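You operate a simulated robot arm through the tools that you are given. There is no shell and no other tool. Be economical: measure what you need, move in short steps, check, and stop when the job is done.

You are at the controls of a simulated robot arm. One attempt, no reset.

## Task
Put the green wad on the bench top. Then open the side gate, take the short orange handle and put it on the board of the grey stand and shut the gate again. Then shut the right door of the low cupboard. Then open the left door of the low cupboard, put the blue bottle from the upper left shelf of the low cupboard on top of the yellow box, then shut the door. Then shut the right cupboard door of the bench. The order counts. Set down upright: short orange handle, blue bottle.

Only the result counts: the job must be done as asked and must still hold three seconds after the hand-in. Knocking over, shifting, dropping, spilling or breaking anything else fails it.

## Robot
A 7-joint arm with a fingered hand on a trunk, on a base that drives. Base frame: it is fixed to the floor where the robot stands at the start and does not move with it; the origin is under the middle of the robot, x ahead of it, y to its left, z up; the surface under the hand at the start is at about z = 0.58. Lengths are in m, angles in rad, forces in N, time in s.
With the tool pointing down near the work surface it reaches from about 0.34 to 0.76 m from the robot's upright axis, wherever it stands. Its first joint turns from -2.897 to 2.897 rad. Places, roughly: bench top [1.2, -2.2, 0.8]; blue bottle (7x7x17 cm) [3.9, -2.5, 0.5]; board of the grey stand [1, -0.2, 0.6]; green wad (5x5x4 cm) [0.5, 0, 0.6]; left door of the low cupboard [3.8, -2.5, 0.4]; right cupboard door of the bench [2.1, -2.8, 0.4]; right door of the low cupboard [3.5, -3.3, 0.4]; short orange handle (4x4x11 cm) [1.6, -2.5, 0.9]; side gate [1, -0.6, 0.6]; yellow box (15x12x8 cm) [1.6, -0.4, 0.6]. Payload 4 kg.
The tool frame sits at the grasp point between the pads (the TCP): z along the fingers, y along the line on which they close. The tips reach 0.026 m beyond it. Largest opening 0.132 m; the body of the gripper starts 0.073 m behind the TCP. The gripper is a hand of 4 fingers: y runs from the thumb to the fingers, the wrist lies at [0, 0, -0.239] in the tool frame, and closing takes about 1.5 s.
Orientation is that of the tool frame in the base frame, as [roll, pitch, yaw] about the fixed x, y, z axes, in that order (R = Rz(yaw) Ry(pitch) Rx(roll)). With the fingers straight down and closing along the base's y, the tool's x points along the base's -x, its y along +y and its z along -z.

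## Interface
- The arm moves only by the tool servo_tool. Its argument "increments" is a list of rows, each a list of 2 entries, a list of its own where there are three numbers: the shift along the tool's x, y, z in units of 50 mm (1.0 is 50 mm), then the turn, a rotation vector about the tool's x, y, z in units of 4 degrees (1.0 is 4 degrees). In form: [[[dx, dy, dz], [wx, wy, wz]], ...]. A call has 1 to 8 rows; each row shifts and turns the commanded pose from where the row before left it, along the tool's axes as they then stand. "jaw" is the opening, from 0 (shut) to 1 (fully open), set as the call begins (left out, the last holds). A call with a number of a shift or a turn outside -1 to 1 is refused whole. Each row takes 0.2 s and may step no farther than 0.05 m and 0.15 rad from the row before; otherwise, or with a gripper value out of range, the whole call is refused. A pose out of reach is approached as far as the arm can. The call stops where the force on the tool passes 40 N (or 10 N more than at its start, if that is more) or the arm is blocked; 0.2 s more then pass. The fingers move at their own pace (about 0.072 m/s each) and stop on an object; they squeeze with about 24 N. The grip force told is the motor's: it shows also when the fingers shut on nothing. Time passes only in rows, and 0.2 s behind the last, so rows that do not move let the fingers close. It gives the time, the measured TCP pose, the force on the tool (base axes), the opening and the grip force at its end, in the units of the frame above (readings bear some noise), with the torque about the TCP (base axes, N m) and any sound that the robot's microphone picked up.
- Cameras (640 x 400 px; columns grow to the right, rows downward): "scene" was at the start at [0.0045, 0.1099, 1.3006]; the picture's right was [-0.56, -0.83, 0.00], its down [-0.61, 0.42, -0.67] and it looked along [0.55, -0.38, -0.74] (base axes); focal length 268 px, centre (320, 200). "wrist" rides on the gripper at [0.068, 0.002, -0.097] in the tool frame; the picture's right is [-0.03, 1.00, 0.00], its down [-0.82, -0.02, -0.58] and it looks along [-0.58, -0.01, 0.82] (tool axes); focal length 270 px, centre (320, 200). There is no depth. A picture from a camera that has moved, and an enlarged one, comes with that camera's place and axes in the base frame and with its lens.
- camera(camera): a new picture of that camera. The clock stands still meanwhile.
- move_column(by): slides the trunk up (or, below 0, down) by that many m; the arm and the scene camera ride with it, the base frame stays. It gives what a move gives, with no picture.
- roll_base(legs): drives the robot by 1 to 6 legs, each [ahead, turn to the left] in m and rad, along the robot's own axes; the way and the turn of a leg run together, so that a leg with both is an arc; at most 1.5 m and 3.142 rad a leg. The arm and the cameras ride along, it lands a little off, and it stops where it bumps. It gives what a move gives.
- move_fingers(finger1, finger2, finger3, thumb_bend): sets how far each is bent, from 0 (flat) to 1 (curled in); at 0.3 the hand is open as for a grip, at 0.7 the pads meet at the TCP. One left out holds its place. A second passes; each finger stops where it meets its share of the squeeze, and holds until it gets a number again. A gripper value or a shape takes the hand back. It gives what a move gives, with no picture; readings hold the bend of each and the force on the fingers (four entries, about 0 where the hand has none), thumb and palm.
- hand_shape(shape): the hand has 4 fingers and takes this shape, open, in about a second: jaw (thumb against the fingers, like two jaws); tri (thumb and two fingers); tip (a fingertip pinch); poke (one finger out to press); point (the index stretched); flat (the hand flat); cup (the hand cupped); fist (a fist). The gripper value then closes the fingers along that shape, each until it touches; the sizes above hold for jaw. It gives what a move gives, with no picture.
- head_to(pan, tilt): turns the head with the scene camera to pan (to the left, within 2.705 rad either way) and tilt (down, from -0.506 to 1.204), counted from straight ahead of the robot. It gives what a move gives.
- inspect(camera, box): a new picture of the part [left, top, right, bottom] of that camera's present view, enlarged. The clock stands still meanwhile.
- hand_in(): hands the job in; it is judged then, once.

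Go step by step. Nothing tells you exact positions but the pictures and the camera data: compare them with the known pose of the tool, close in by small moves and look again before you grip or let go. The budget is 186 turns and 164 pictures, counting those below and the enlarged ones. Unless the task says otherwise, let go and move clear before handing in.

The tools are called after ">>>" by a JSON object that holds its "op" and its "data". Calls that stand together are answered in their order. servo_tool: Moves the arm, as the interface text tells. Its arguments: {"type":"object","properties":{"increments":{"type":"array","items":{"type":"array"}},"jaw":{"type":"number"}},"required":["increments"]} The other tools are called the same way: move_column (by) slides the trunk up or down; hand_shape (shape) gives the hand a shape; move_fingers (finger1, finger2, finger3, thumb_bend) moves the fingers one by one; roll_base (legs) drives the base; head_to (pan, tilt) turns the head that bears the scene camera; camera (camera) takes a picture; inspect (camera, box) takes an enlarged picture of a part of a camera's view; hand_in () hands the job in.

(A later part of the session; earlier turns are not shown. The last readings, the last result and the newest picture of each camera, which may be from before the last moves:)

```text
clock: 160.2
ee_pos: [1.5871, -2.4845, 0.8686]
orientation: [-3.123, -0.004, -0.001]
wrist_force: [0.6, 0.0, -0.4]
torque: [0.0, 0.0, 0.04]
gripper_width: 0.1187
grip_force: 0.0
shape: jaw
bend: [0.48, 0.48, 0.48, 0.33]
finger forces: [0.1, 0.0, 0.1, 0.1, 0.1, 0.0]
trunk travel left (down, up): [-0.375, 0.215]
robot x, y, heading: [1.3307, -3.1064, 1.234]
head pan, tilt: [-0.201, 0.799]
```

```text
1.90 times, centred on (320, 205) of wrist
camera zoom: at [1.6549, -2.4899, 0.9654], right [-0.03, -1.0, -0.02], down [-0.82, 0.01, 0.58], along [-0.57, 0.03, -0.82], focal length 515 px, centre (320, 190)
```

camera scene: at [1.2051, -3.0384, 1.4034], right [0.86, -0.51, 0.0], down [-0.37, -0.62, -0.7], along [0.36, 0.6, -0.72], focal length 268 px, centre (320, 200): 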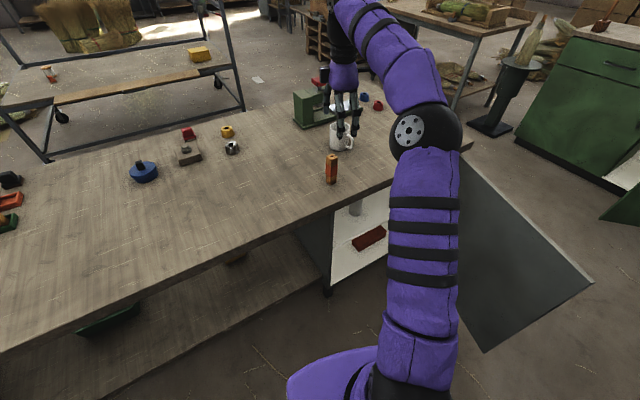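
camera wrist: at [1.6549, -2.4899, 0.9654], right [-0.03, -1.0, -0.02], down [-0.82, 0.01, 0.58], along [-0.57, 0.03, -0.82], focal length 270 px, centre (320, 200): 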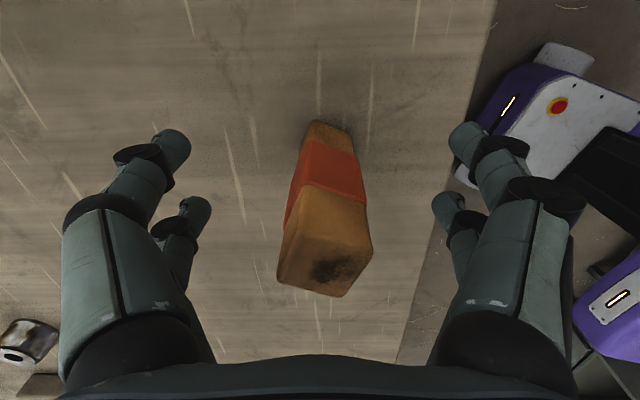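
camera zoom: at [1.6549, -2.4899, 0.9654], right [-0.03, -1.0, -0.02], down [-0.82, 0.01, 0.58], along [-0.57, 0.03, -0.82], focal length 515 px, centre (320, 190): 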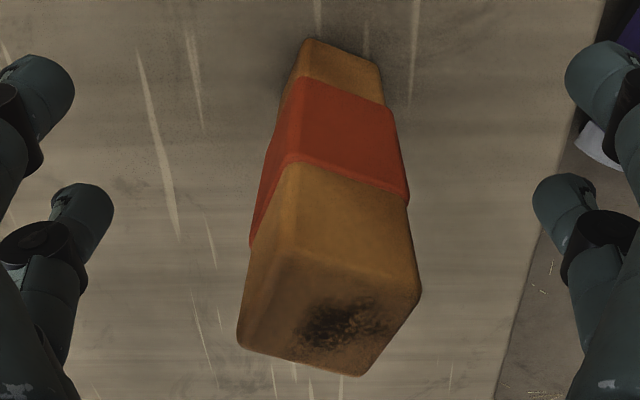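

The handle is upright but yawed by ~17°; the hand is two opposed finger pairs, so I'll shift one pair onto the handle's centre and match its yaw.

>>> {"op": "servo_tool", "data": {"increments": [[[-0.26, -0.03, 0], [0, 0, 1]], [[-0.26, -0.02, 0], [0, 0, 1]], [[0, 0, 0], [0, 0, 1]], [[0, 0, 0], [0, 0, 1]], [[0, 0, 0], [0, 0, 0]]]}}

>>> {"op": "camera", "data": {"camera": "wrist"}}

```text
clock: 161.4
ee_pos: [1.5583, -2.4818, 0.8685]
orientation: [-3.122, 0.002, -0.28]
wrist_force: [-0.4, -0.1, -0.6]
torque: [0.0, 0.01, 0.01]
gripper_width: 0.1185
grip_force: 0.0
shape: jaw
bend: [0.48, 0.48, 0.48, 0.33]
finger forces: [0.0, 0.1, 0.1, 0.0, 0.0, 0.0]
trunk travel left (down, up): [-0.375, 0.215]
robot x, y, heading: [1.3282, -3.1032, 1.235]
head pan, tilt: [-0.201, 0.799]
```

```text
104 pictures are left
camera wrist: at [1.6239, -2.5052, 0.9643], right [-0.3, -0.95, -0.02], down [-0.78, 0.24, 0.58], along [-0.55, 0.19, -0.81], focal length 270 px, centre (320, 200)
```

wrist: 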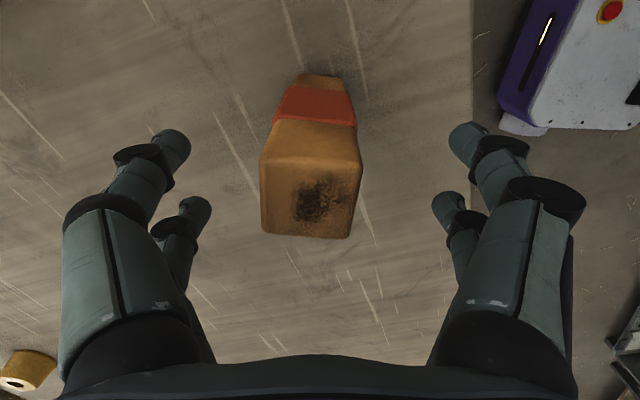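

Well aligned now. Small shift, then close.

>>> {"op": "servo_tool", "data": {"increments": [[[0.1, -0.05, 0], [0, 0, 0]], [[0, 0, 0], [0, 0, 0]], [[0, 0, 0], [0, 0, 0]], [[0, 0, 0], [0, 0, 0]], [[0, 0, 0], [0, 0, 0]], [[0, 0, 0], [0, 0, 0]], [[0, 0, 0], [0, 0, 0]], [[0, 0, 0], [0, 0, 0]]], "jaw": 0}}

>>> {"op": "camera", "data": {"camera": "wrist"}}

>>> {"op": "inspect", "data": {"camera": "scene", "box": [270, 100, 410, 190]}}

```text
clock: 163.2
ee_pos: [1.5651, -2.481, 0.8668]
orientation: [-3.122, 0.002, -0.282]
wrist_force: [1.4, -0.4, 0.2]
torque: [-0.01, 0.01, 0.04]
gripper_width: 0.0124
grip_force: 24.3
shape: jaw
bend: [0.73, 0.61, 0.61, 0.7]
finger forces: [21.2, 0.1, 0.0, 0.1, 21.3, 0.0]
trunk travel left (down, up): [-0.375, 0.215]
robot x, y, heading: [1.3277, -3.1039, 1.236]
head pan, tilt: [-0.201, 0.799]
```

```text
103 pictures are left
camera wrist: at [1.6295, -2.5047, 0.9643], right [-0.3, -0.95, -0.02], down [-0.78, 0.24, 0.58], along [-0.55, 0.19, -0.81], focal length 270 px, centre (320, 200)
```

wrist: 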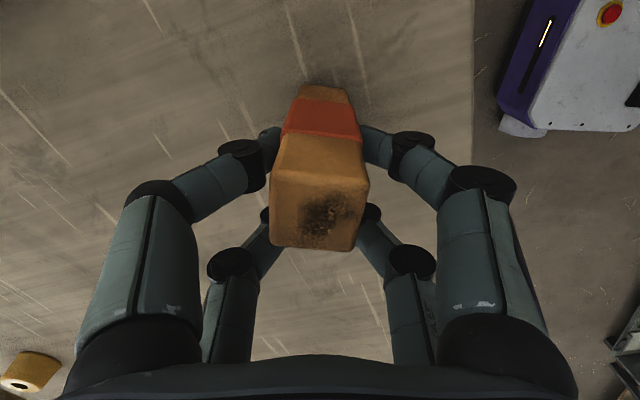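

```text
4.44 times, centred on (340, 145) of scene
camera zoom: at [1.205, -3.0389, 1.4034], right [0.86, -0.51, 0.0], down [-0.37, -0.62, -0.7], along [0.36, 0.6, -0.72], focal length 1192 px, centre (231, 444)
```

zoom: 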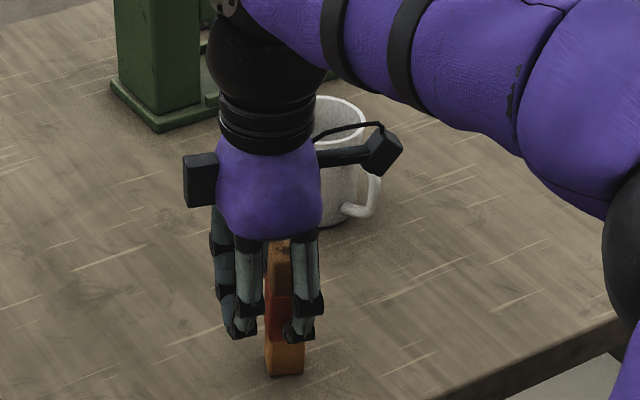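

Good two-sided grip. I lift and check.

>>> {"op": "servo_tool", "data": {"increments": [[[0, 0, -0.6], [0, 0, 0]], [[0, 0, -0.8], [0, 0, 0]], [[0, 0, -0.8], [0, 0, 0]], [[0, 0, -0.8], [0, 0, 0]], [[0, 0, 0], [0, 0, 0]]]}}

>>> {"op": "camera", "data": {"camera": "wrist"}}

>>> {"op": "camera", "data": {"camera": "scene"}}

```text
clock: 164.4
ee_pos: [1.5635, -2.4838, 1.0188]
orientation: [-3.121, 0.002, -0.279]
wrist_force: [-0.2, -0.1, 0.1]
torque: [0.04, -0.02, 0.04]
gripper_width: 0.0126
grip_force: 23.5
shape: jaw
bend: [0.73, 0.61, 0.61, 0.7]
finger forces: [21.1, 0.1, 0.0, 0.1, 21.2, 0.0]
trunk travel left (down, up): [-0.375, 0.215]
robot x, y, heading: [1.3319, -3.1065, 1.23]
head pan, tilt: [-0.201, 0.799]
```

```text
101 pictures are left
camera wrist: at [1.6283, -2.5069, 1.1155], right [-0.3, -0.95, -0.02], down [-0.78, 0.23, 0.58], along [-0.55, 0.19, -0.81], focal length 270 px, centre (320, 200)
```

wrist: 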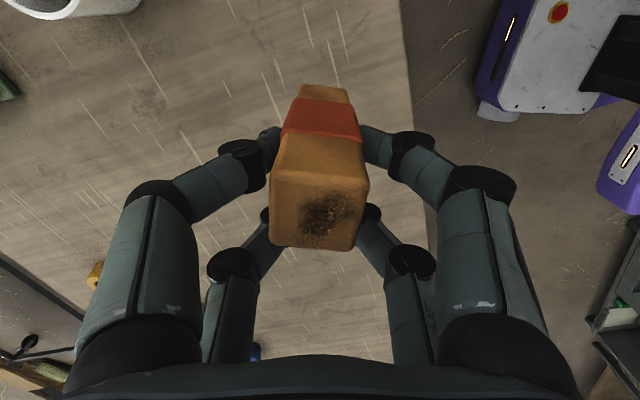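

```text
100 pictures are left
camera scene: at [1.2048, -3.0389, 1.4034], right [0.86, -0.51, 0.0], down [-0.37, -0.62, -0.7], along [0.36, 0.6, -0.72], focal length 268 px, centre (320, 200)
```

scene: 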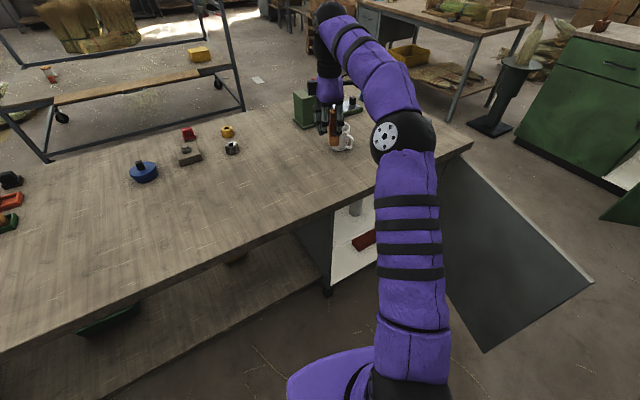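

Held firmly. I retract, turn, and check the corridor toward the bench's other end.

>>> {"op": "servo_tool", "data": {"increments": [[[0, 0.9, 0], [0, 0, 0]], [[0, 0.9, 0], [0, 0, 0]], [[0, 0.9, 0], [0, 0, 0]], [[0, 0.9, 0], [0, 0, 0]], [[0, 0.9, 0], [0, 0, 0]], [[0, 0, 0], [0, 0, 0]]]}}

>>> {"op": "roll_base", "data": {"legs": [[0, 1.91]]}}

>>> {"op": "head_to", "data": {"pan": 0.0, "tilt": 0.5}}

>>> {"op": "camera", "data": {"camera": "scene"}}

```text
clock: 165.8
ee_pos: [1.5004, -2.6995, 1.0116]
orientation: [-3.122, 0.001, -0.281]
wrist_force: [-0.2, -0.2, -0.7]
torque: [0.03, 0.0, -0.01]
gripper_width: 0.0124
grip_force: 23.5
shape: jaw
bend: [0.73, 0.61, 0.61, 0.7]
finger forces: [21.2, 0.0, 0.1, 0.0, 21.1, 0.0]
trunk travel left (down, up): [-0.375, 0.215]
robot x, y, heading: [1.3279, -3.1054, 1.231]
head pan, tilt: [-0.201, 0.799]
```

```text
clock: 171.2
ee_pos: [0.8898, -3.0613, 1.0122]
orientation: [-3.123, 0.002, 1.598]
wrist_force: [-0.3, 0.9, 0.0]
torque: [-0.01, -0.01, 0.0]
gripper_width: 0.0121
grip_force: 23.2
shape: jaw
bend: [0.73, 0.61, 0.61, 0.7]
finger forces: [21.0, 0.0, 0.0, 0.0, 21.0, 0.1]
trunk travel left (down, up): [-0.375, 0.215]
robot x, y, heading: [1.3288, -3.1028, 3.111]
head pan, tilt: [-0.201, 0.799]
```

```text
clock: 172.0
ee_pos: [0.8896, -3.0617, 1.0126]
orientation: [-3.122, 0.001, 1.599]
wrist_force: [0.3, -0.4, -1.4]
torque: [-0.02, 0.0, 0.0]
gripper_width: 0.0122
grip_force: 24.2
shape: jaw
bend: [0.73, 0.61, 0.61, 0.7]
finger forces: [21.0, 0.1, 0.0, 0.1, 21.0, 0.1]
trunk travel left (down, up): [-0.375, 0.215]
robot x, y, heading: [1.3294, -3.1036, 3.109]
head pan, tilt: [0.0, 0.499]
```

```text
99 pictures are left
camera scene: at [1.2917, -3.254, 1.4294], right [0.03, 1.0, 0.0], down [0.48, -0.01, -0.88], along [-0.88, 0.03, -0.48], focal length 268 px, centre (320, 200)
```

scene: 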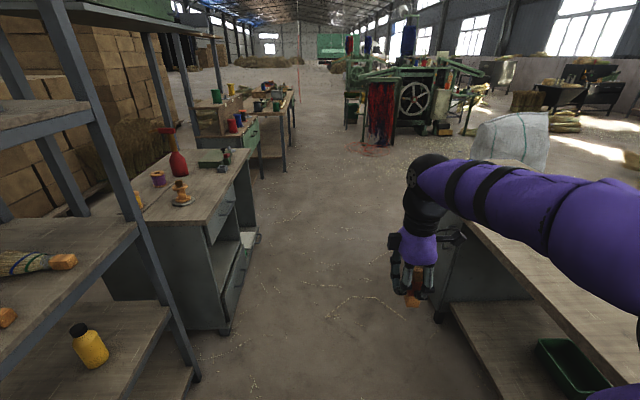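

The corridor is clear. I drive around the bench's right end.

>>> {"op": "roll_base", "data": {"legs": [[0, 0.03], [1.2, 0], [1.05, 0], [0, -1.57], [1.45, 0], [0.42, 0]]}}

>>> {"op": "camera", "data": {"camera": "scene"}}

```text
clock: 196.9
ee_pos: [-0.9207, -0.8176, 1.0126]
orientation: [-3.123, 0.002, 0.061]
wrist_force: [0.5, -0.1, -0.2]
torque: [-0.02, -0.03, -0.03]
gripper_width: 0.0122
grip_force: 23.6
shape: jaw
bend: [0.73, 0.61, 0.61, 0.7]
finger forces: [20.9, 0.0, 0.0, 0.0, 20.9, 0.1]
trunk travel left (down, up): [-0.375, 0.215]
robot x, y, heading: [-0.9531, -1.2569, 1.576]
head pan, tilt: [0.0, 0.499]
```

```text
98 pictures are left
camera scene: at [-1.1007, -1.2252, 1.4294], right [1.0, 0.0, 0.0], down [0.0, -0.48, -0.88], along [0.0, 0.88, -0.48], focal length 268 px, centre (320, 200)
```

scene: 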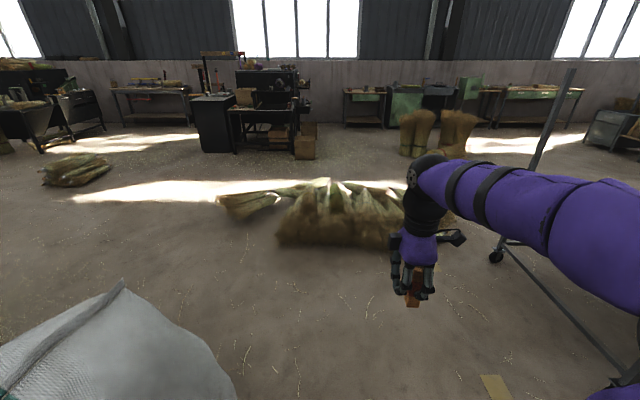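

>>> {"op": "roll_base", "data": {"legs": [[0, -1.546], [1.0, 0], [1.0, 0], [0, 1.53]]}}

>>> {"op": "head_to", "data": {"pan": -0.3, "tilt": 0.75}}

>>> {"op": "camera", "data": {"camera": "scene"}}

>>> {"op": "camera", "data": {"camera": "wrist"}}

```text
clock: 215.1
ee_pos: [1.092, -0.7805, 1.0122]
orientation: [-3.124, 0.001, 0.012]
wrist_force: [-0.5, -0.7, -0.2]
torque: [-0.01, 0.02, 0.03]
gripper_width: 0.0118
grip_force: 24.0
shape: jaw
bend: [0.73, 0.61, 0.61, 0.7]
finger forces: [20.8, 0.0, 0.1, 0.1, 20.6, 0.0]
trunk travel left (down, up): [-0.375, 0.215]
robot x, y, heading: [1.05, -1.2158, 1.528]
head pan, tilt: [0.0, 0.499]
```

```text
clock: 215.9
ee_pos: [1.0928, -0.7804, 1.0119]
orientation: [-3.122, 0.001, 0.015]
wrist_force: [1.2, 0.1, -0.3]
torque: [0.02, 0.03, 0.0]
gripper_width: 0.0122
grip_force: 24.1
shape: jaw
bend: [0.73, 0.61, 0.61, 0.7]
finger forces: [20.7, 0.0, 0.1, 0.0, 20.7, 0.0]
trunk travel left (down, up): [-0.375, 0.215]
robot x, y, heading: [1.0475, -1.217, 1.523]
head pan, tilt: [-0.3, 0.75]
```

```text
97 pictures are left
camera scene: at [0.9171, -1.1915, 1.4075], right [0.94, -0.34, 0.0], down [-0.23, -0.64, -0.73], along [0.25, 0.69, -0.68], focal length 268 px, centre (320, 200)
```

scene: 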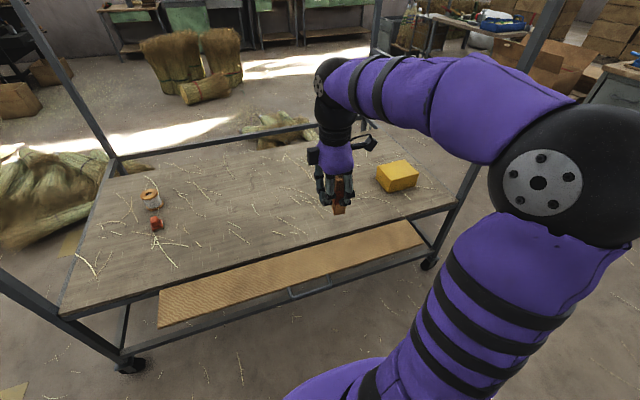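

```text
96 pictures are left
camera wrist: at [1.1619, -0.7838, 1.1088], right [-0.01, -1.0, -0.02], down [-0.81, 0.0, 0.58], along [-0.58, 0.02, -0.81], focal length 270 px, centre (320, 200)
```

wrist: 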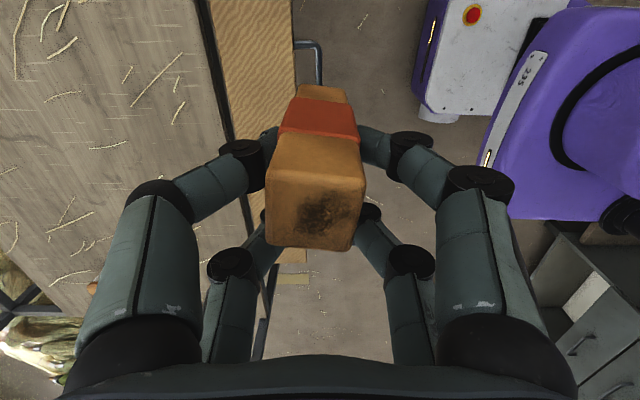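

>>> {"op": "inspect", "data": {"camera": "scene", "box": [180, 150, 380, 275]}}

```text
3.20 times, centred on (280, 212) of scene
camera zoom: at [0.9171, -1.1915, 1.4075], right [0.94, -0.34, 0.0], down [-0.23, -0.64, -0.73], along [0.25, 0.69, -0.68], focal length 858 px, centre (448, 160)
```

zoom: 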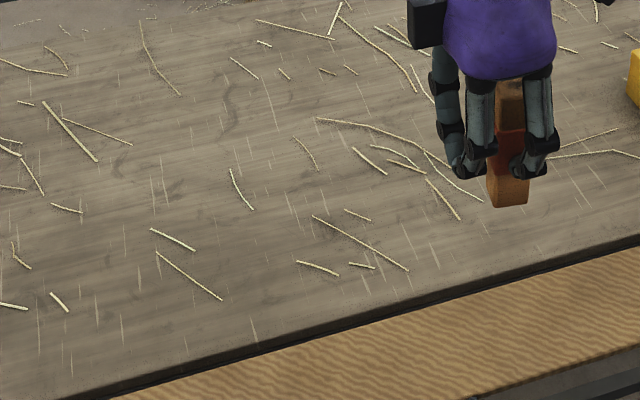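

A clear spot on the board is at about (1.21, -0.485). I nudge forward, move the handle above it, and lower.

>>> {"op": "roll_base", "data": {"legs": [[0.07, 0]]}}

>>> {"op": "servo_tool", "data": {"increments": [[[0.4, -0.9, 0], [0, 0, 0]], [[0.4, -0.9, 0], [0, 0, 0]], [[0.4, -0.9, 0], [0, 0, 0]], [[0.4, -0.9, 0], [0, 0, 0]], [[0.3, -0.9, 0], [0, 0, 0]], [[0, 0, 0], [0, 0, 0]]]}}

>>> {"op": "move_column", "data": {"by": -0.1}}

>>> {"op": "camera", "data": {"camera": "wrist"}}

```text
clock: 216.9
ee_pos: [1.0959, -0.7097, 1.0104]
orientation: [-3.122, 0.001, 0.014]
wrist_force: [0.2, 0.1, -0.2]
torque: [0.01, 0.02, -0.02]
gripper_width: 0.0118
grip_force: 24.5
shape: jaw
bend: [0.73, 0.61, 0.61, 0.7]
finger forces: [20.7, 0.1, 0.1, 0.0, 20.8, 0.0]
trunk travel left (down, up): [-0.375, 0.215]
robot x, y, heading: [1.0485, -1.1489, 1.525]
head pan, tilt: [-0.3, 0.75]
```

```text
clock: 218.3
ee_pos: [1.1842, -0.4885, 1.0126]
orientation: [-3.121, 0.0, 0.016]
wrist_force: [1.5, 1.2, -1.0]
torque: [-0.03, 0.04, 0.0]
gripper_width: 0.0119
grip_force: 24.7
shape: jaw
bend: [0.73, 0.61, 0.61, 0.7]
finger forces: [20.6, 0.0, 0.0, 0.1, 20.8, 0.0]
out of reach, approached as far as the arm can: row 5
trunk travel left (down, up): [-0.375, 0.215]
robot x, y, heading: [1.0546, -1.1443, 1.53]
head pan, tilt: [-0.3, 0.75]
```

```text
clock: 219.7
ee_pos: [1.183, -0.4897, 0.915]
orientation: [-3.119, -0.002, 0.017]
wrist_force: [0.3, 0.1, -1.0]
torque: [-0.01, 0.02, 0.03]
gripper_width: 0.0119
grip_force: 24.5
shape: jaw
bend: [0.73, 0.61, 0.61, 0.7]
finger forces: [20.8, 0.0, 0.0, 0.0, 20.9, 0.0]
trunk travel left (down, up): [-0.275, 0.315]
robot x, y, heading: [1.0461, -1.1482, 1.528]
head pan, tilt: [-0.3, 0.75]
```

```text
94 pictures are left
camera wrist: at [1.2519, -0.4938, 1.0129], right [-0.01, -1.0, -0.02], down [-0.82, -0.01, 0.58], along [-0.58, 0.02, -0.82], focal length 270 px, centre (320, 200)
```

wrist: 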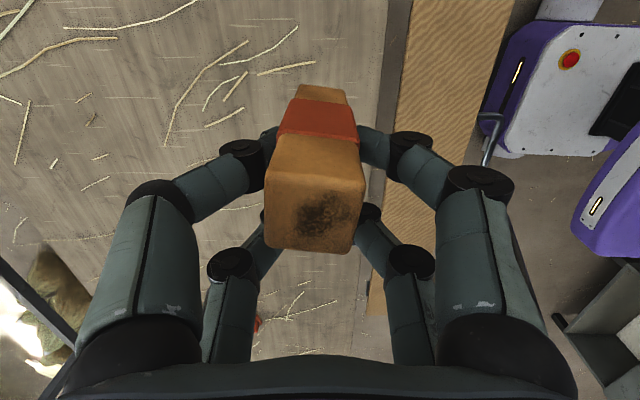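

>>> {"op": "servo_tool", "data": {"increments": [[[0, 0, 0.9], [0, 0, 0]], [[0, 0, 0.9], [0, 0, 0]], [[0, 0, 0.9], [0, 0, 0]], [[0, 0, 0.9], [0, 0, 0]], [[0, 0, 0.9], [0, 0, 0]], [[0, 0, 0.4], [0, 0, 0]], [[0, 0, 0], [0, 0, 0]]]}}

>>> {"op": "inspect", "data": {"camera": "scene", "box": [260, 130, 460, 255]}}

>>> {"op": "camera", "data": {"camera": "wrist"}}

```text
clock: 221.3
ee_pos: [1.184, -0.4838, 0.6687]
orientation: [-3.119, -0.001, 0.018]
wrist_force: [0.2, 0.2, -0.1]
torque: [-0.01, 0.0, 0.02]
gripper_width: 0.0118
grip_force: 24.4
shape: jaw
bend: [0.73, 0.61, 0.61, 0.7]
finger forces: [20.5, 0.1, 0.0, 0.0, 20.6, 0.0]
trunk travel left (down, up): [-0.275, 0.315]
robot x, y, heading: [1.049, -1.1486, 1.527]
head pan, tilt: [-0.3, 0.75]
```

```text
3.20 times, centred on (360, 192) of scene
camera zoom: at [0.9203, -1.1216, 1.3074], right [0.94, -0.34, 0.0], down [-0.23, -0.64, -0.73], along [0.25, 0.69, -0.68], focal length 858 px, centre (192, 224)
```

zoom: 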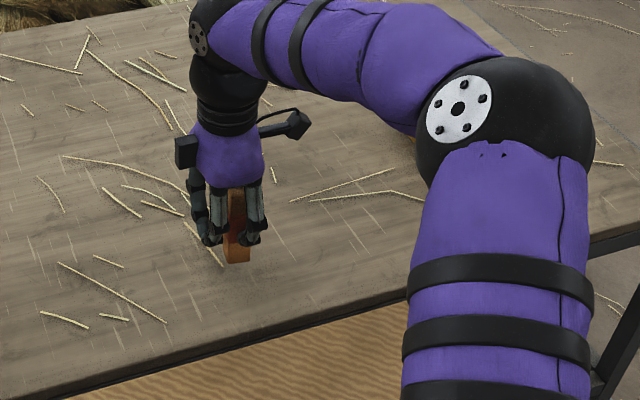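

```text
92 pictures are left
camera wrist: at [1.2531, -0.488, 0.7663], right [-0.01, -1.0, -0.02], down [-0.82, -0.01, 0.58], along [-0.58, 0.02, -0.82], focal length 270 px, centre (320, 200)
```

wrist: 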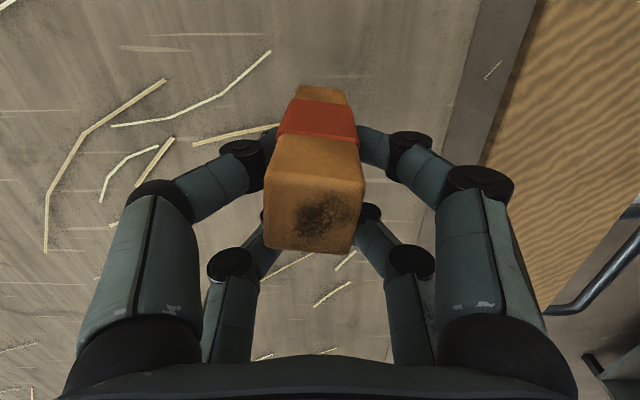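

>>> {"op": "servo_tool", "data": {"increments": [[[0.5, 0.15, 0], [0, 0, 0]], [[0, 0, 0.2], [0, 0, 0]], [[0, 0, 0.1], [0, 0, 0]], [[0, 0, 0], [0, 0, 0]]]}}

>>> {"op": "servo_tool", "data": {"increments": [[[0, 0, 0.06], [0, 0, 0]], [[0, 0, 0.04], [0, 0, 0]], [[0, 0, 0], [0, 0, 0]]]}}

>>> {"op": "inspect", "data": {"camera": "scene", "box": [300, 170, 380, 220]}}

```text
clock: 222.3
ee_pos: [1.2092, -0.4898, 0.6561]
orientation: [-3.119, 0.0, 0.017]
wrist_force: [0.0, -0.4, -0.3]
torque: [-0.03, -0.02, 0.01]
gripper_width: 0.0118
grip_force: 23.1
shape: jaw
bend: [0.73, 0.61, 0.61, 0.7]
finger forces: [20.5, 0.0, 0.1, 0.0, 20.5, 0.1]
trunk travel left (down, up): [-0.275, 0.315]
robot x, y, heading: [1.0471, -1.1468, 1.527]
head pan, tilt: [-0.3, 0.75]
```

```text
clock: 223.1
ee_pos: [1.2095, -0.491, 0.6503]
orientation: [-3.12, -0.004, 0.017]
wrist_force: [0.2, -0.1, -0.5]
torque: [-0.01, 0.0, 0.03]
gripper_width: 0.012
grip_force: 23.6
shape: jaw
bend: [0.73, 0.61, 0.61, 0.7]
finger forces: [20.6, 0.1, 0.1, 0.1, 20.6, 0.1]
trunk travel left (down, up): [-0.275, 0.315]
robot x, y, heading: [1.0485, -1.1518, 1.523]
head pan, tilt: [-0.3, 0.75]
```

```text
8.00 times, centred on (340, 195) of scene
camera zoom: at [0.9203, -1.1216, 1.3074], right [0.94, -0.34, 0.0], down [-0.23, -0.64, -0.73], along [0.25, 0.69, -0.68], focal length 2145 px, centre (160, 240)
```

zoom: 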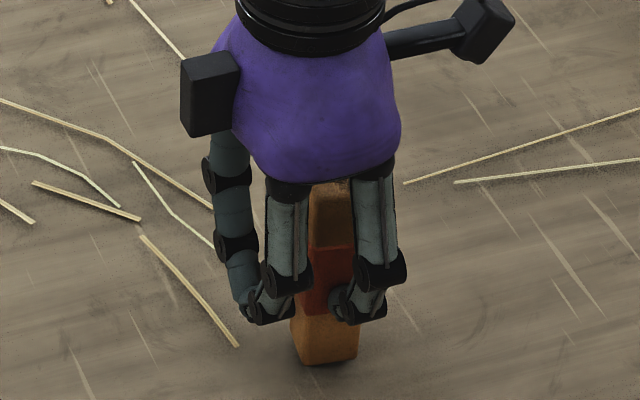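

Nearly touching. Finer steps until contact.

>>> {"op": "servo_tool", "data": {"increments": [[[0, 0, 0.04], [0, 0, 0]], [[0, 0, 0], [0, 0, 0]]]}}

>>> {"op": "servo_tool", "data": {"increments": [[[0, 0, 0.04], [0, 0, 0]], [[0, 0, 0], [0, 0, 0]]]}}

>>> {"op": "servo_tool", "data": {"increments": [[[0, 0, 0.04], [0, 0, 0]], [[0, 0, 0], [0, 0, 0]]]}}

```text
clock: 223.7
ee_pos: [1.2095, -0.4907, 0.6475]
orientation: [-3.118, -0.001, 0.019]
wrist_force: [0.2, 0.3, 0.3]
torque: [-0.02, 0.02, 0.02]
gripper_width: 0.0121
grip_force: 24.3
shape: jaw
bend: [0.73, 0.61, 0.61, 0.7]
finger forces: [20.6, 0.0, 0.0, 0.0, 20.4, 0.1]
trunk travel left (down, up): [-0.275, 0.315]
robot x, y, heading: [1.0478, -1.1516, 1.523]
head pan, tilt: [-0.3, 0.75]
```

```text
clock: 224.3
ee_pos: [1.209, -0.49, 0.6466]
orientation: [-3.12, -0.003, 0.016]
wrist_force: [0.3, -0.4, -1.3]
torque: [0.01, -0.01, 0.01]
gripper_width: 0.012
grip_force: 23.3
shape: jaw
bend: [0.73, 0.61, 0.61, 0.7]
finger forces: [20.6, 0.0, 0.0, 0.0, 20.5, 0.0]
trunk travel left (down, up): [-0.275, 0.315]
robot x, y, heading: [1.0496, -1.1489, 1.524]
head pan, tilt: [-0.3, 0.75]
```

```text
clock: 224.9
ee_pos: [1.2098, -0.4904, 0.646]
orientation: [-3.117, -0.001, 0.016]
wrist_force: [-1.3, -0.2, 2.3]
torque: [0.02, 0.01, 0.03]
gripper_width: 0.0119
grip_force: 24.7
shape: jaw
bend: [0.73, 0.61, 0.61, 0.7]
finger forces: [21.1, 0.1, 0.1, 0.0, 21.4, 0.0]
trunk travel left (down, up): [-0.275, 0.315]
robot x, y, heading: [1.0506, -1.1454, 1.53]
head pan, tilt: [-0.3, 0.75]
```

>>> {"op": "servo_tool", "data": {"increments": [[[0, 0, 0.03], [0, 0, 0]], [[0, 0, 0], [0, 0, 0]]]}}

>>> {"op": "servo_tool", "data": {"increments": [[[0, 0, 0], [0, 0, 0]], [[0, 0, 0], [0, 0, 0]], [[0, 0, 0], [0, 0, 0]], [[0, 0, 0], [0, 0, 0]], [[0, 0, 0], [0, 0, 0]], [[0, 0, 0], [0, 0, 0]]], "jaw": 0.9}}

>>> {"op": "camera", "data": {"camera": "wrist"}}

```text
clock: 225.5
ee_pos: [1.2095, -0.4903, 0.6451]
orientation: [-3.118, -0.001, 0.017]
wrist_force: [-2.1, 0.0, 8.8]
torque: [0.01, -0.15, 0.01]
gripper_width: 0.0122
grip_force: 23.9
shape: jaw
bend: [0.74, 0.61, 0.61, 0.7]
finger forces: [22.9, 0.0, 0.1, 0.0, 23.3, 0.0]
trunk travel left (down, up): [-0.275, 0.315]
robot x, y, heading: [1.0478, -1.1499, 1.527]
head pan, tilt: [-0.3, 0.75]
```

```text
clock: 226.9
ee_pos: [1.2105, -0.4911, 0.6436]
orientation: [-3.119, -0.002, 0.017]
wrist_force: [-0.3, 0.2, -0.4]
torque: [-0.01, -0.01, 0.0]
gripper_width: 0.1187
grip_force: 0.0
shape: jaw
bend: [0.48, 0.48, 0.48, 0.33]
finger forces: [0.0, 0.0, 0.0, 0.0, 0.0, 0.0]
trunk travel left (down, up): [-0.275, 0.315]
robot x, y, heading: [1.0485, -1.1482, 1.529]
head pan, tilt: [-0.3, 0.75]
```

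```text
90 pictures are left
camera wrist: at [1.2779, -0.4942, 0.7406], right [-0.01, -1.0, -0.02], down [-0.82, -0.01, 0.58], along [-0.58, 0.02, -0.82], focal length 270 px, centre (320, 200)
```

wrist: 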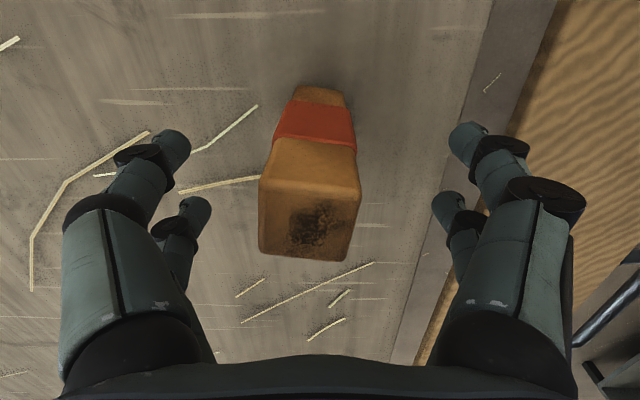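

The handle stands upright on the board. I raise the hand, back up slightly, and move above the gate's handle.

>>> {"op": "servo_tool", "data": {"increments": [[[0, 0, -0.8], [0, 0, 0]], [[0, 0, -1], [0, 0, 0]], [[0, 0, -1], [0, 0, 0]], [[0, 0, -1], [0, 0, 0]], [[0, 0, 0], [0, 0, 0]]]}}

>>> {"op": "roll_base", "data": {"legs": [[-0.05, 0]]}}

>>> {"op": "camera", "data": {"camera": "scene"}}

```text
clock: 228.1
ee_pos: [1.2073, -0.4951, 0.8367]
orientation: [-3.119, -0.001, 0.018]
wrist_force: [-0.4, -0.1, 0.1]
torque: [0.01, 0.04, -0.01]
gripper_width: 0.1185
grip_force: 0.1
shape: jaw
bend: [0.48, 0.48, 0.48, 0.33]
finger forces: [0.1, 0.0, 0.0, 0.0, 0.1, 0.1]
trunk travel left (down, up): [-0.275, 0.315]
robot x, y, heading: [1.0472, -1.1493, 1.528]
head pan, tilt: [-0.3, 0.75]
```

```text
clock: 229.0
ee_pos: [1.2069, -0.5449, 0.8354]
orientation: [-3.119, -0.002, 0.016]
wrist_force: [0.2, 0.1, 0.1]
torque: [-0.02, -0.03, 0.02]
gripper_width: 0.1187
grip_force: 0.2
shape: jaw
bend: [0.48, 0.48, 0.48, 0.33]
finger forces: [0.0, 0.1, 0.0, 0.1, 0.0, 0.0]
trunk travel left (down, up): [-0.275, 0.315]
robot x, y, heading: [1.0487, -1.1981, 1.529]
head pan, tilt: [-0.3, 0.75]
```

```text
89 pictures are left
camera scene: at [0.9181, -1.1711, 1.3075], right [0.94, -0.34, 0.0], down [-0.23, -0.64, -0.73], along [0.25, 0.69, -0.68], focal length 268 px, centre (320, 200)
```

scene: 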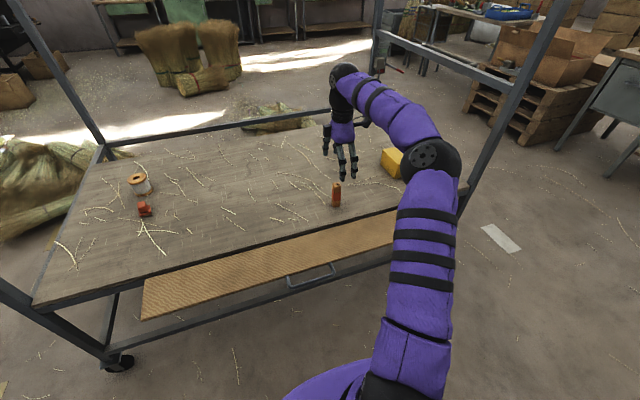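

>>> {"op": "servo_tool", "data": {"increments": [[[-0.5, 0.8, 0], [0, 0, 0]], [[-0.5, 0.8, 0], [0, 0, 0]], [[-0.5, 0.8, 0], [0, 0, 0]], [[-0.5, 0.8, 0], [0, 0, 0]], [[-0.6, 0.75, 0], [0, 0, 0]], [[-0.5, 0.5, 0.5], [0, 0, 0]], [[0, 0, 0.9], [0, 0, 0]], [[0, 0, 0.6], [0, 0, 0]]], "jaw": 0.35}}

>>> {"op": "camera", "data": {"camera": "wrist"}}

```text
clock: 230.8
ee_pos: [1.0531, -0.7677, 0.7294]
orientation: [-3.117, -0.002, 0.018]
wrist_force: [0.5, -0.2, -0.2]
torque: [-0.02, -0.02, 0.0]
gripper_width: 0.0465
grip_force: 0.0
shape: jaw
bend: [0.73, 0.73, 0.73, 0.7]
finger forces: [0.0, 0.1, 0.0, 0.1, 0.0, 0.0]
trunk travel left (down, up): [-0.275, 0.315]
robot x, y, heading: [1.0498, -1.199, 1.53]
head pan, tilt: [-0.3, 0.75]
```

```text
88 pictures are left
camera wrist: at [1.1218, -0.7729, 0.8273], right [-0.01, -1.0, -0.02], down [-0.82, -0.01, 0.58], along [-0.58, 0.02, -0.82], focal length 270 px, centre (320, 200)
```

wrist: 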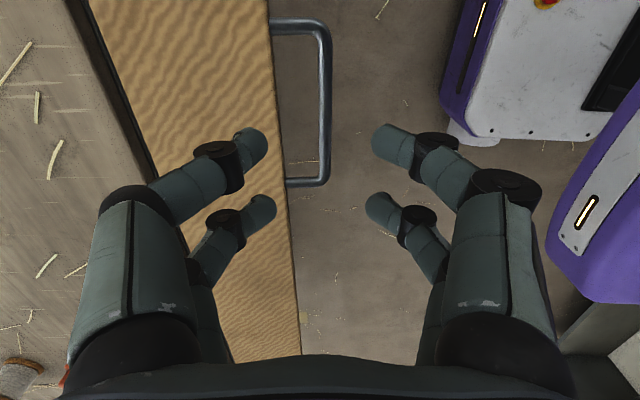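

>>> {"op": "servo_tool", "data": {"increments": [[[0, 0.08, 0.9], [0, 0, 0]], [[-0.05, 0, 0.9], [0, 0, 0]], [[0, 0, 0], [0, 0, 0]]], "jaw": 0.3}}

>>> {"op": "camera", "data": {"camera": "wrist"}}

```text
clock: 231.6
ee_pos: [1.0517, -0.7709, 0.6388]
orientation: [-3.118, -0.003, 0.017]
wrist_force: [0.6, 0.4, -0.6]
torque: [-0.04, 0.02, -0.01]
gripper_width: 0.0397
grip_force: 0.0
shape: jaw
bend: [0.73, 0.73, 0.73, 0.7]
finger forces: [0.0, 0.0, 0.0, 0.0, 0.1, 0.0]
trunk travel left (down, up): [-0.275, 0.315]
robot x, y, heading: [1.0444, -1.1994, 1.523]
head pan, tilt: [-0.3, 0.75]
```

```text
87 pictures are left
camera wrist: at [1.1192, -0.7746, 0.7364], right [-0.01, -1.0, -0.02], down [-0.82, -0.01, 0.58], along [-0.58, 0.02, -0.82], focal length 270 px, centre (320, 200)
```

wrist: 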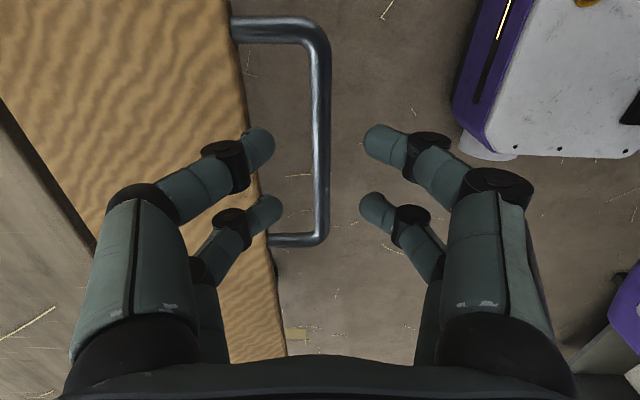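

>>> {"op": "servo_tool", "data": {"increments": [[[0.1, 0, 0.5], [0, 0, 0]], [[0, 0, 0.33], [0, 0, 0]], [[0, 0, 0], [0, 0, 0]]]}}

>>> {"op": "servo_tool", "data": {"increments": [[[0, 0, 0], [0, 0, 0]], [[0, 0, 0], [0, 0, 0]], [[0, 0, 0], [0, 0, 0]], [[0, 0, 0], [0, 0, 0]]], "jaw": 0}}

>>> {"op": "camera", "data": {"camera": "wrist"}}

```text
clock: 232.4
ee_pos: [1.055, -0.7695, 0.598]
orientation: [-3.116, -0.003, 0.017]
wrist_force: [-0.3, -3.7, 15.5]
torque: [0.59, 0.25, 0.11]
gripper_width: 0.0393
grip_force: 0.1
shape: jaw
bend: [0.73, 0.73, 0.75, 0.7]
finger forces: [0.1, 0.0, 16.3, 0.0, 0.1, 0.0]
trunk travel left (down, up): [-0.275, 0.315]
robot x, y, heading: [1.0473, -1.1991, 1.526]
head pan, tilt: [-0.3, 0.75]
```

```text
clock: 233.4
ee_pos: [1.0559, -0.7699, 0.5969]
orientation: [-3.12, -0.002, 0.017]
wrist_force: [-2.9, -6.7, -4.2]
torque: [-0.09, 0.03, 0.15]
gripper_width: 0.0077
grip_force: 23.9
shape: jaw
bend: [0.72, 0.72, 0.76, 0.7]
finger forces: [22.8, 22.7, 14.5, 0.0, 23.6, 0.0]
trunk travel left (down, up): [-0.275, 0.315]
robot x, y, heading: [1.0465, -1.1985, 1.529]
head pan, tilt: [-0.3, 0.75]
```

```text
86 pictures are left
camera wrist: at [1.1243, -0.7736, 0.6933], right [-0.01, -1.0, -0.02], down [-0.82, 0.0, 0.58], along [-0.58, 0.02, -0.82], focal length 270 px, centre (320, 200)
```

wrist: 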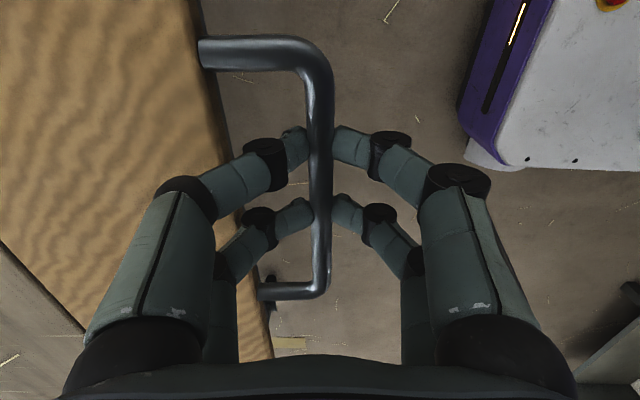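

Gripped. I swing the gate back up along its arc.

>>> {"op": "servo_tool", "data": {"increments": [[[0, -0.09, -0.61], [0, 0, 0]], [[0, -0.16, -0.59], [0, 0, 0]], [[0, -0.26, -0.56], [0, 0, 0]], [[0, -0.35, -0.5], [0, 0, 0]], [[0, 0, 0], [0, 0, 0]]]}}

>>> {"op": "servo_tool", "data": {"increments": [[[0, -0.43, -0.43], [0, 0, 0]], [[0, -0.5, -0.35], [0, 0, 0]], [[0, -0.56, -0.26], [0, 0, 0]], [[0, 0, 0], [0, 0, 0]]]}}

>>> {"op": "servo_tool", "data": {"increments": [[[0, -0.59, -0.16], [0, 0, 0]], [[0, -0.61, -0.05], [0, 0, 0]], [[0, -0.1, 0], [0, 0, 0]], [[0, 0, 0], [0, 0, 0]]]}}

>>> {"op": "camera", "data": {"camera": "scene"}}

```text
clock: 234.6
ee_pos: [1.0566, -0.7274, 0.7126]
orientation: [-3.117, -0.001, 0.017]
wrist_force: [2.7, 2.2, -6.7]
torque: [-0.13, 0.08, 0.11]
gripper_width: 0.0058
grip_force: 23.9
shape: jaw
bend: [0.74, 0.74, 0.74, 0.67]
finger forces: [22.7, 22.3, 19.7, 0.0, 31.0, 0.1]
trunk travel left (down, up): [-0.275, 0.315]
robot x, y, heading: [1.0454, -1.1947, 1.526]
head pan, tilt: [-0.3, 0.75]
```

```text
clock: 235.5
ee_pos: [1.0548, -0.6571, 0.7609]
orientation: [-3.131, 0.001, 0.015]
wrist_force: [-1.2, 6.0, -28.8]
torque: [-0.34, 0.18, 0.16]
gripper_width: 0.0033
grip_force: 24.4
shape: jaw
bend: [0.75, 0.75, 0.71, 0.65]
finger forces: [21.7, 21.2, 22.1, 0.0, 35.7, 0.1]
trunk travel left (down, up): [-0.275, 0.315]
robot x, y, heading: [1.0467, -1.1931, 1.525]
head pan, tilt: [-0.3, 0.75]
stopped in row 4: the force on the tool passed its limit at 44 N (the readings are from after the stop); the commanded pose is now the measured one
```

```text
clock: 236.5
ee_pos: [1.0543, -0.5921, 0.7806]
orientation: [-3.115, 0.0, 0.014]
wrist_force: [-0.2, 3.3, 18.9]
torque: [0.25, -0.23, 0.11]
gripper_width: 0.0043
grip_force: 24.1
shape: jaw
bend: [0.73, 0.73, 0.76, 0.7]
finger forces: [0.0, 0.0, 0.1, 0.0, 0.0, 0.1]
trunk travel left (down, up): [-0.275, 0.315]
robot x, y, heading: [1.0454, -1.1982, 1.526]
head pan, tilt: [-0.3, 0.75]
```

```text
85 pictures are left
camera scene: at [0.918, -1.1721, 1.3081], right [0.94, -0.34, 0.0], down [-0.23, -0.64, -0.73], along [0.25, 0.69, -0.68], focal length 268 px, centre (320, 200)
```

scene: 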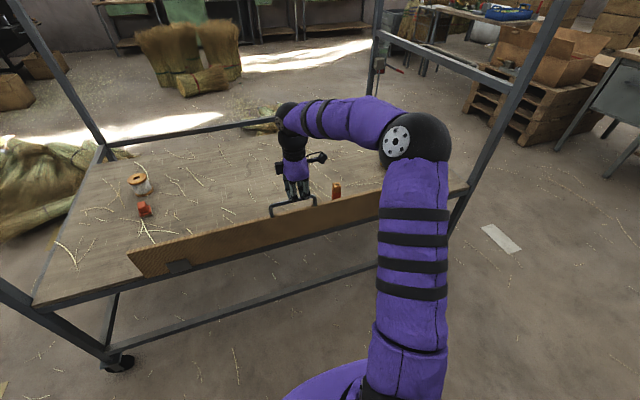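

The bar slipped out of the grip near the end. I check how upright the gate is.

>>> {"op": "camera", "data": {"camera": "wrist"}}

>>> {"op": "inspect", "data": {"camera": "scene", "box": [230, 130, 390, 240]}}

```text
84 pictures are left
camera wrist: at [1.1228, -0.5968, 0.8771], right [-0.01, -1.0, -0.03], down [-0.82, -0.01, 0.58], along [-0.58, 0.03, -0.82], focal length 270 px, centre (320, 200)
```

wrist: 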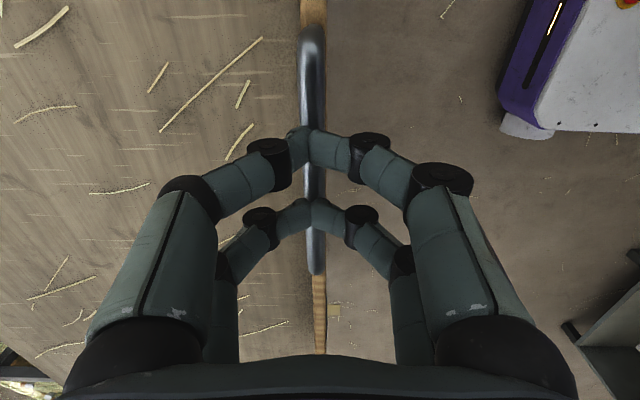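

```text
3.64 times, centred on (310, 185) of scene
camera zoom: at [0.918, -1.1721, 1.3081], right [0.94, -0.34, 0.0], down [-0.23, -0.64, -0.73], along [0.25, 0.69, -0.68], focal length 975 px, centre (356, 254)
```

zoom: 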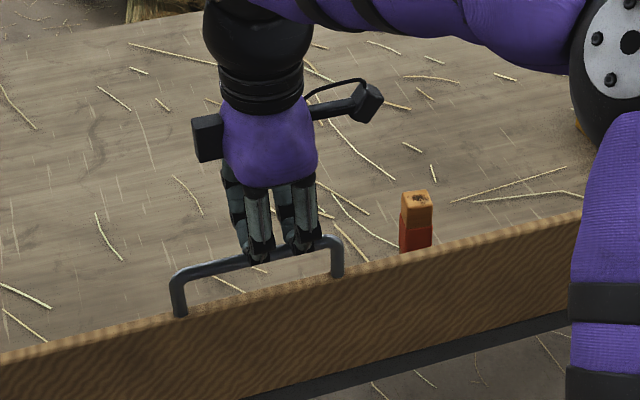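

The bar is essentially back at its original closed position. I re-grip it and press inward to make sure the gate is at its stop.

>>> {"op": "servo_tool", "data": {"increments": [[[0, 0, -0.2], [0, 0, 0]], [[0, 0, 0], [0, 0, 0]], [[0, 0, 0], [0, 0, 0]], [[0, 0, 0], [0, 0, 0]], [[0, 0, 0.3], [0, 0, 0]], [[0, 0, 0.15], [0, 0, 0]], [[0, 0, 0], [0, 0, 0]]], "jaw": 0.5}}

>>> {"op": "servo_tool", "data": {"increments": [[[0, 0, 0], [0, 0, 0]], [[0, 0, 0], [0, 0, 0]], [[0, 0, 0], [0, 0, 0]], [[0, 0, 0], [0, 0, 0]], [[0, 0, 0], [0, 0, 0]]], "jaw": 0}}

>>> {"op": "servo_tool", "data": {"increments": [[[0, -0.1, 0], [0, 0, 0]], [[0, -0.1, 0], [0, 0, 0]], [[0, -0.1, 0], [0, 0, 0]], [[0, 0, 0], [0, 0, 0]]]}}

```text
clock: 238.1
ee_pos: [1.055, -0.5934, 0.7637]
orientation: [-3.124, -0.002, 0.016]
wrist_force: [0.5, -0.5, -0.4]
torque: [0.01, 0.02, 0.01]
gripper_width: 0.0655
grip_force: 0.1
shape: jaw
bend: [0.73, 0.73, 0.73, 0.7]
finger forces: [0.0, 0.1, 0.0, 0.0, 0.0, 0.1]
trunk travel left (down, up): [-0.275, 0.315]
robot x, y, heading: [1.0461, -1.1981, 1.525]
head pan, tilt: [-0.3, 0.75]
```

```text
clock: 239.3
ee_pos: [1.0549, -0.593, 0.762]
orientation: [-3.126, 0.001, 0.016]
wrist_force: [-1.1, 1.1, -20.0]
torque: [-0.08, -0.03, 0.03]
gripper_width: 0.0045
grip_force: 24.0
shape: jaw
bend: [0.67, 0.67, 0.72, 0.71]
finger forces: [19.6, 19.4, 18.9, 0.0, 20.3, 0.1]
trunk travel left (down, up): [-0.275, 0.315]
robot x, y, heading: [1.0443, -1.2, 1.531]
head pan, tilt: [-0.3, 0.75]
```

```text
clock: 240.1
ee_pos: [1.0541, -0.5864, 0.7587]
orientation: [3.136, -0.003, 0.018]
wrist_force: [0.5, -7.6, -21.7]
torque: [-0.07, -0.02, 0.04]
gripper_width: 0.0016
grip_force: 24.1
shape: jaw
bend: [0.66, 0.66, 0.72, 0.73]
finger forces: [19.9, 20.5, 16.8, 0.0, 16.4, 0.0]
trunk travel left (down, up): [-0.275, 0.315]
robot x, y, heading: [1.048, -1.1976, 1.528]
head pan, tilt: [-0.3, 0.75]
stopped in row 3: the force on the tool passed its limit at 42 N (the readings are from after the stop); the commanded pose is now the measured one
```

The gate is firmly at its closed stop. I release and lift away, then look.

>>> {"op": "servo_tool", "data": {"increments": [[[0, 0, 0], [0, 0, 0]], [[0, 0, 0], [0, 0, 0]], [[0, 0, 0], [0, 0, 0]], [[0, 0, 0], [0, 0, 0]], [[0, 0, 0], [0, 0, 0]]], "jaw": 0.6}}

>>> {"op": "servo_tool", "data": {"increments": [[[0, 0, -0.8], [0, 0, 0]], [[0, 0, -0.9], [0, 0, 0]], [[0, 0, -0.9], [0, 0, 0]], [[0, 0.8, -0.5], [0, 0, 0]], [[0, 0.9, 0], [0, 0, 0]], [[0, 0.9, 0], [0, 0, 0]], [[0, 0.9, 0], [0, 0, 0]], [[0, 0, 0], [0, 0, 0]]]}}

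>>> {"op": "camera", "data": {"camera": "scene"}}

```text
clock: 241.3
ee_pos: [1.055, -0.5849, 0.7616]
orientation: [-3.138, -0.003, 0.016]
wrist_force: [0.3, 0.2, 0.5]
torque: [0.01, 0.01, -0.01]
gripper_width: 0.0787
grip_force: 0.0
shape: jaw
bend: [0.71, 0.71, 0.71, 0.7]
finger forces: [0.0, 0.0, 0.0, 0.1, 0.0, 0.1]
trunk travel left (down, up): [-0.275, 0.315]
robot x, y, heading: [1.0512, -1.1971, 1.528]
head pan, tilt: [-0.3, 0.75]
```

```text
clock: 243.1
ee_pos: [1.0544, -0.7597, 0.913]
orientation: [-3.137, -0.004, 0.02]
wrist_force: [-0.1, -0.4, 0.6]
torque: [0.02, -0.04, 0.03]
gripper_width: 0.0789
grip_force: 0.0
shape: jaw
bend: [0.71, 0.71, 0.71, 0.7]
finger forces: [0.0, 0.1, 0.1, 0.1, 0.0, 0.0]
trunk travel left (down, up): [-0.275, 0.315]
robot x, y, heading: [1.0448, -1.2015, 1.527]
head pan, tilt: [-0.3, 0.75]
```

```text
82 pictures are left
camera scene: at [0.9169, -1.1718, 1.3073], right [0.94, -0.34, 0.0], down [-0.23, -0.64, -0.73], along [0.25, 0.69, -0.68], focal length 268 px, centre (320, 200)
```

scene: 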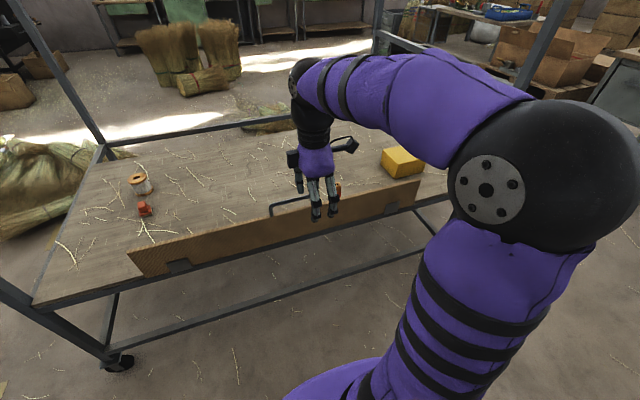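

The gate is shut and the handle still stands behind it. Next, the right door of the low cupboard: I drive to a spot in front of the cupboard, north of that door's free edge.

>>> {"op": "roll_base", "data": {"legs": [[0, -1.527], [1.4, 0], [0.3, 0], [0, -1.571], [1.4, 0], [0, 1.571]]}}

>>> {"op": "head_to", "data": {"pan": -0.3, "tilt": 0.6}}

>>> {"op": "camera", "data": {"camera": "scene"}}

```text
clock: 270.8
ee_pos: [3.203, -2.5723, 0.913]
orientation: [-3.139, -0.003, -1.531]
wrist_force: [0.3, -0.3, 1.0]
torque: [0.02, 0.0, -0.02]
gripper_width: 0.079
grip_force: 0.1
shape: jaw
bend: [0.71, 0.71, 0.71, 0.7]
finger forces: [0.1, 0.1, 0.0, 0.0, 0.1, 0.0]
trunk travel left (down, up): [-0.275, 0.315]
robot x, y, heading: [2.7685, -2.5752, -0.023]
head pan, tilt: [-0.3, 0.75]
```

```text
clock: 271.5
ee_pos: [3.2027, -2.5724, 0.9134]
orientation: [-3.139, -0.005, -1.531]
wrist_force: [0.4, -0.2, -0.1]
torque: [0.02, -0.02, -0.02]
gripper_width: 0.0788
grip_force: 0.1
shape: jaw
bend: [0.71, 0.71, 0.71, 0.7]
finger forces: [0.1, 0.0, 0.0, 0.0, 0.0, 0.1]
trunk travel left (down, up): [-0.275, 0.315]
robot x, y, heading: [2.7643, -2.5719, -0.023]
head pan, tilt: [-0.3, 0.6]
```

```text
81 pictures are left
camera scene: at [2.7909, -2.4443, 1.3203], right [-0.32, -0.95, 0.0], down [-0.54, 0.18, -0.82], along [0.78, -0.26, -0.57], focal length 268 px, centre (320, 200)
```

scene: 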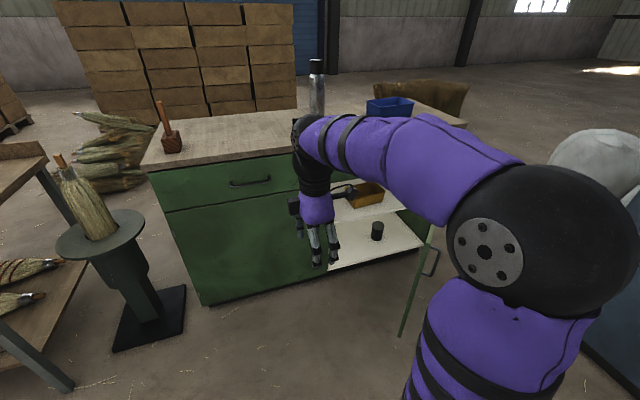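

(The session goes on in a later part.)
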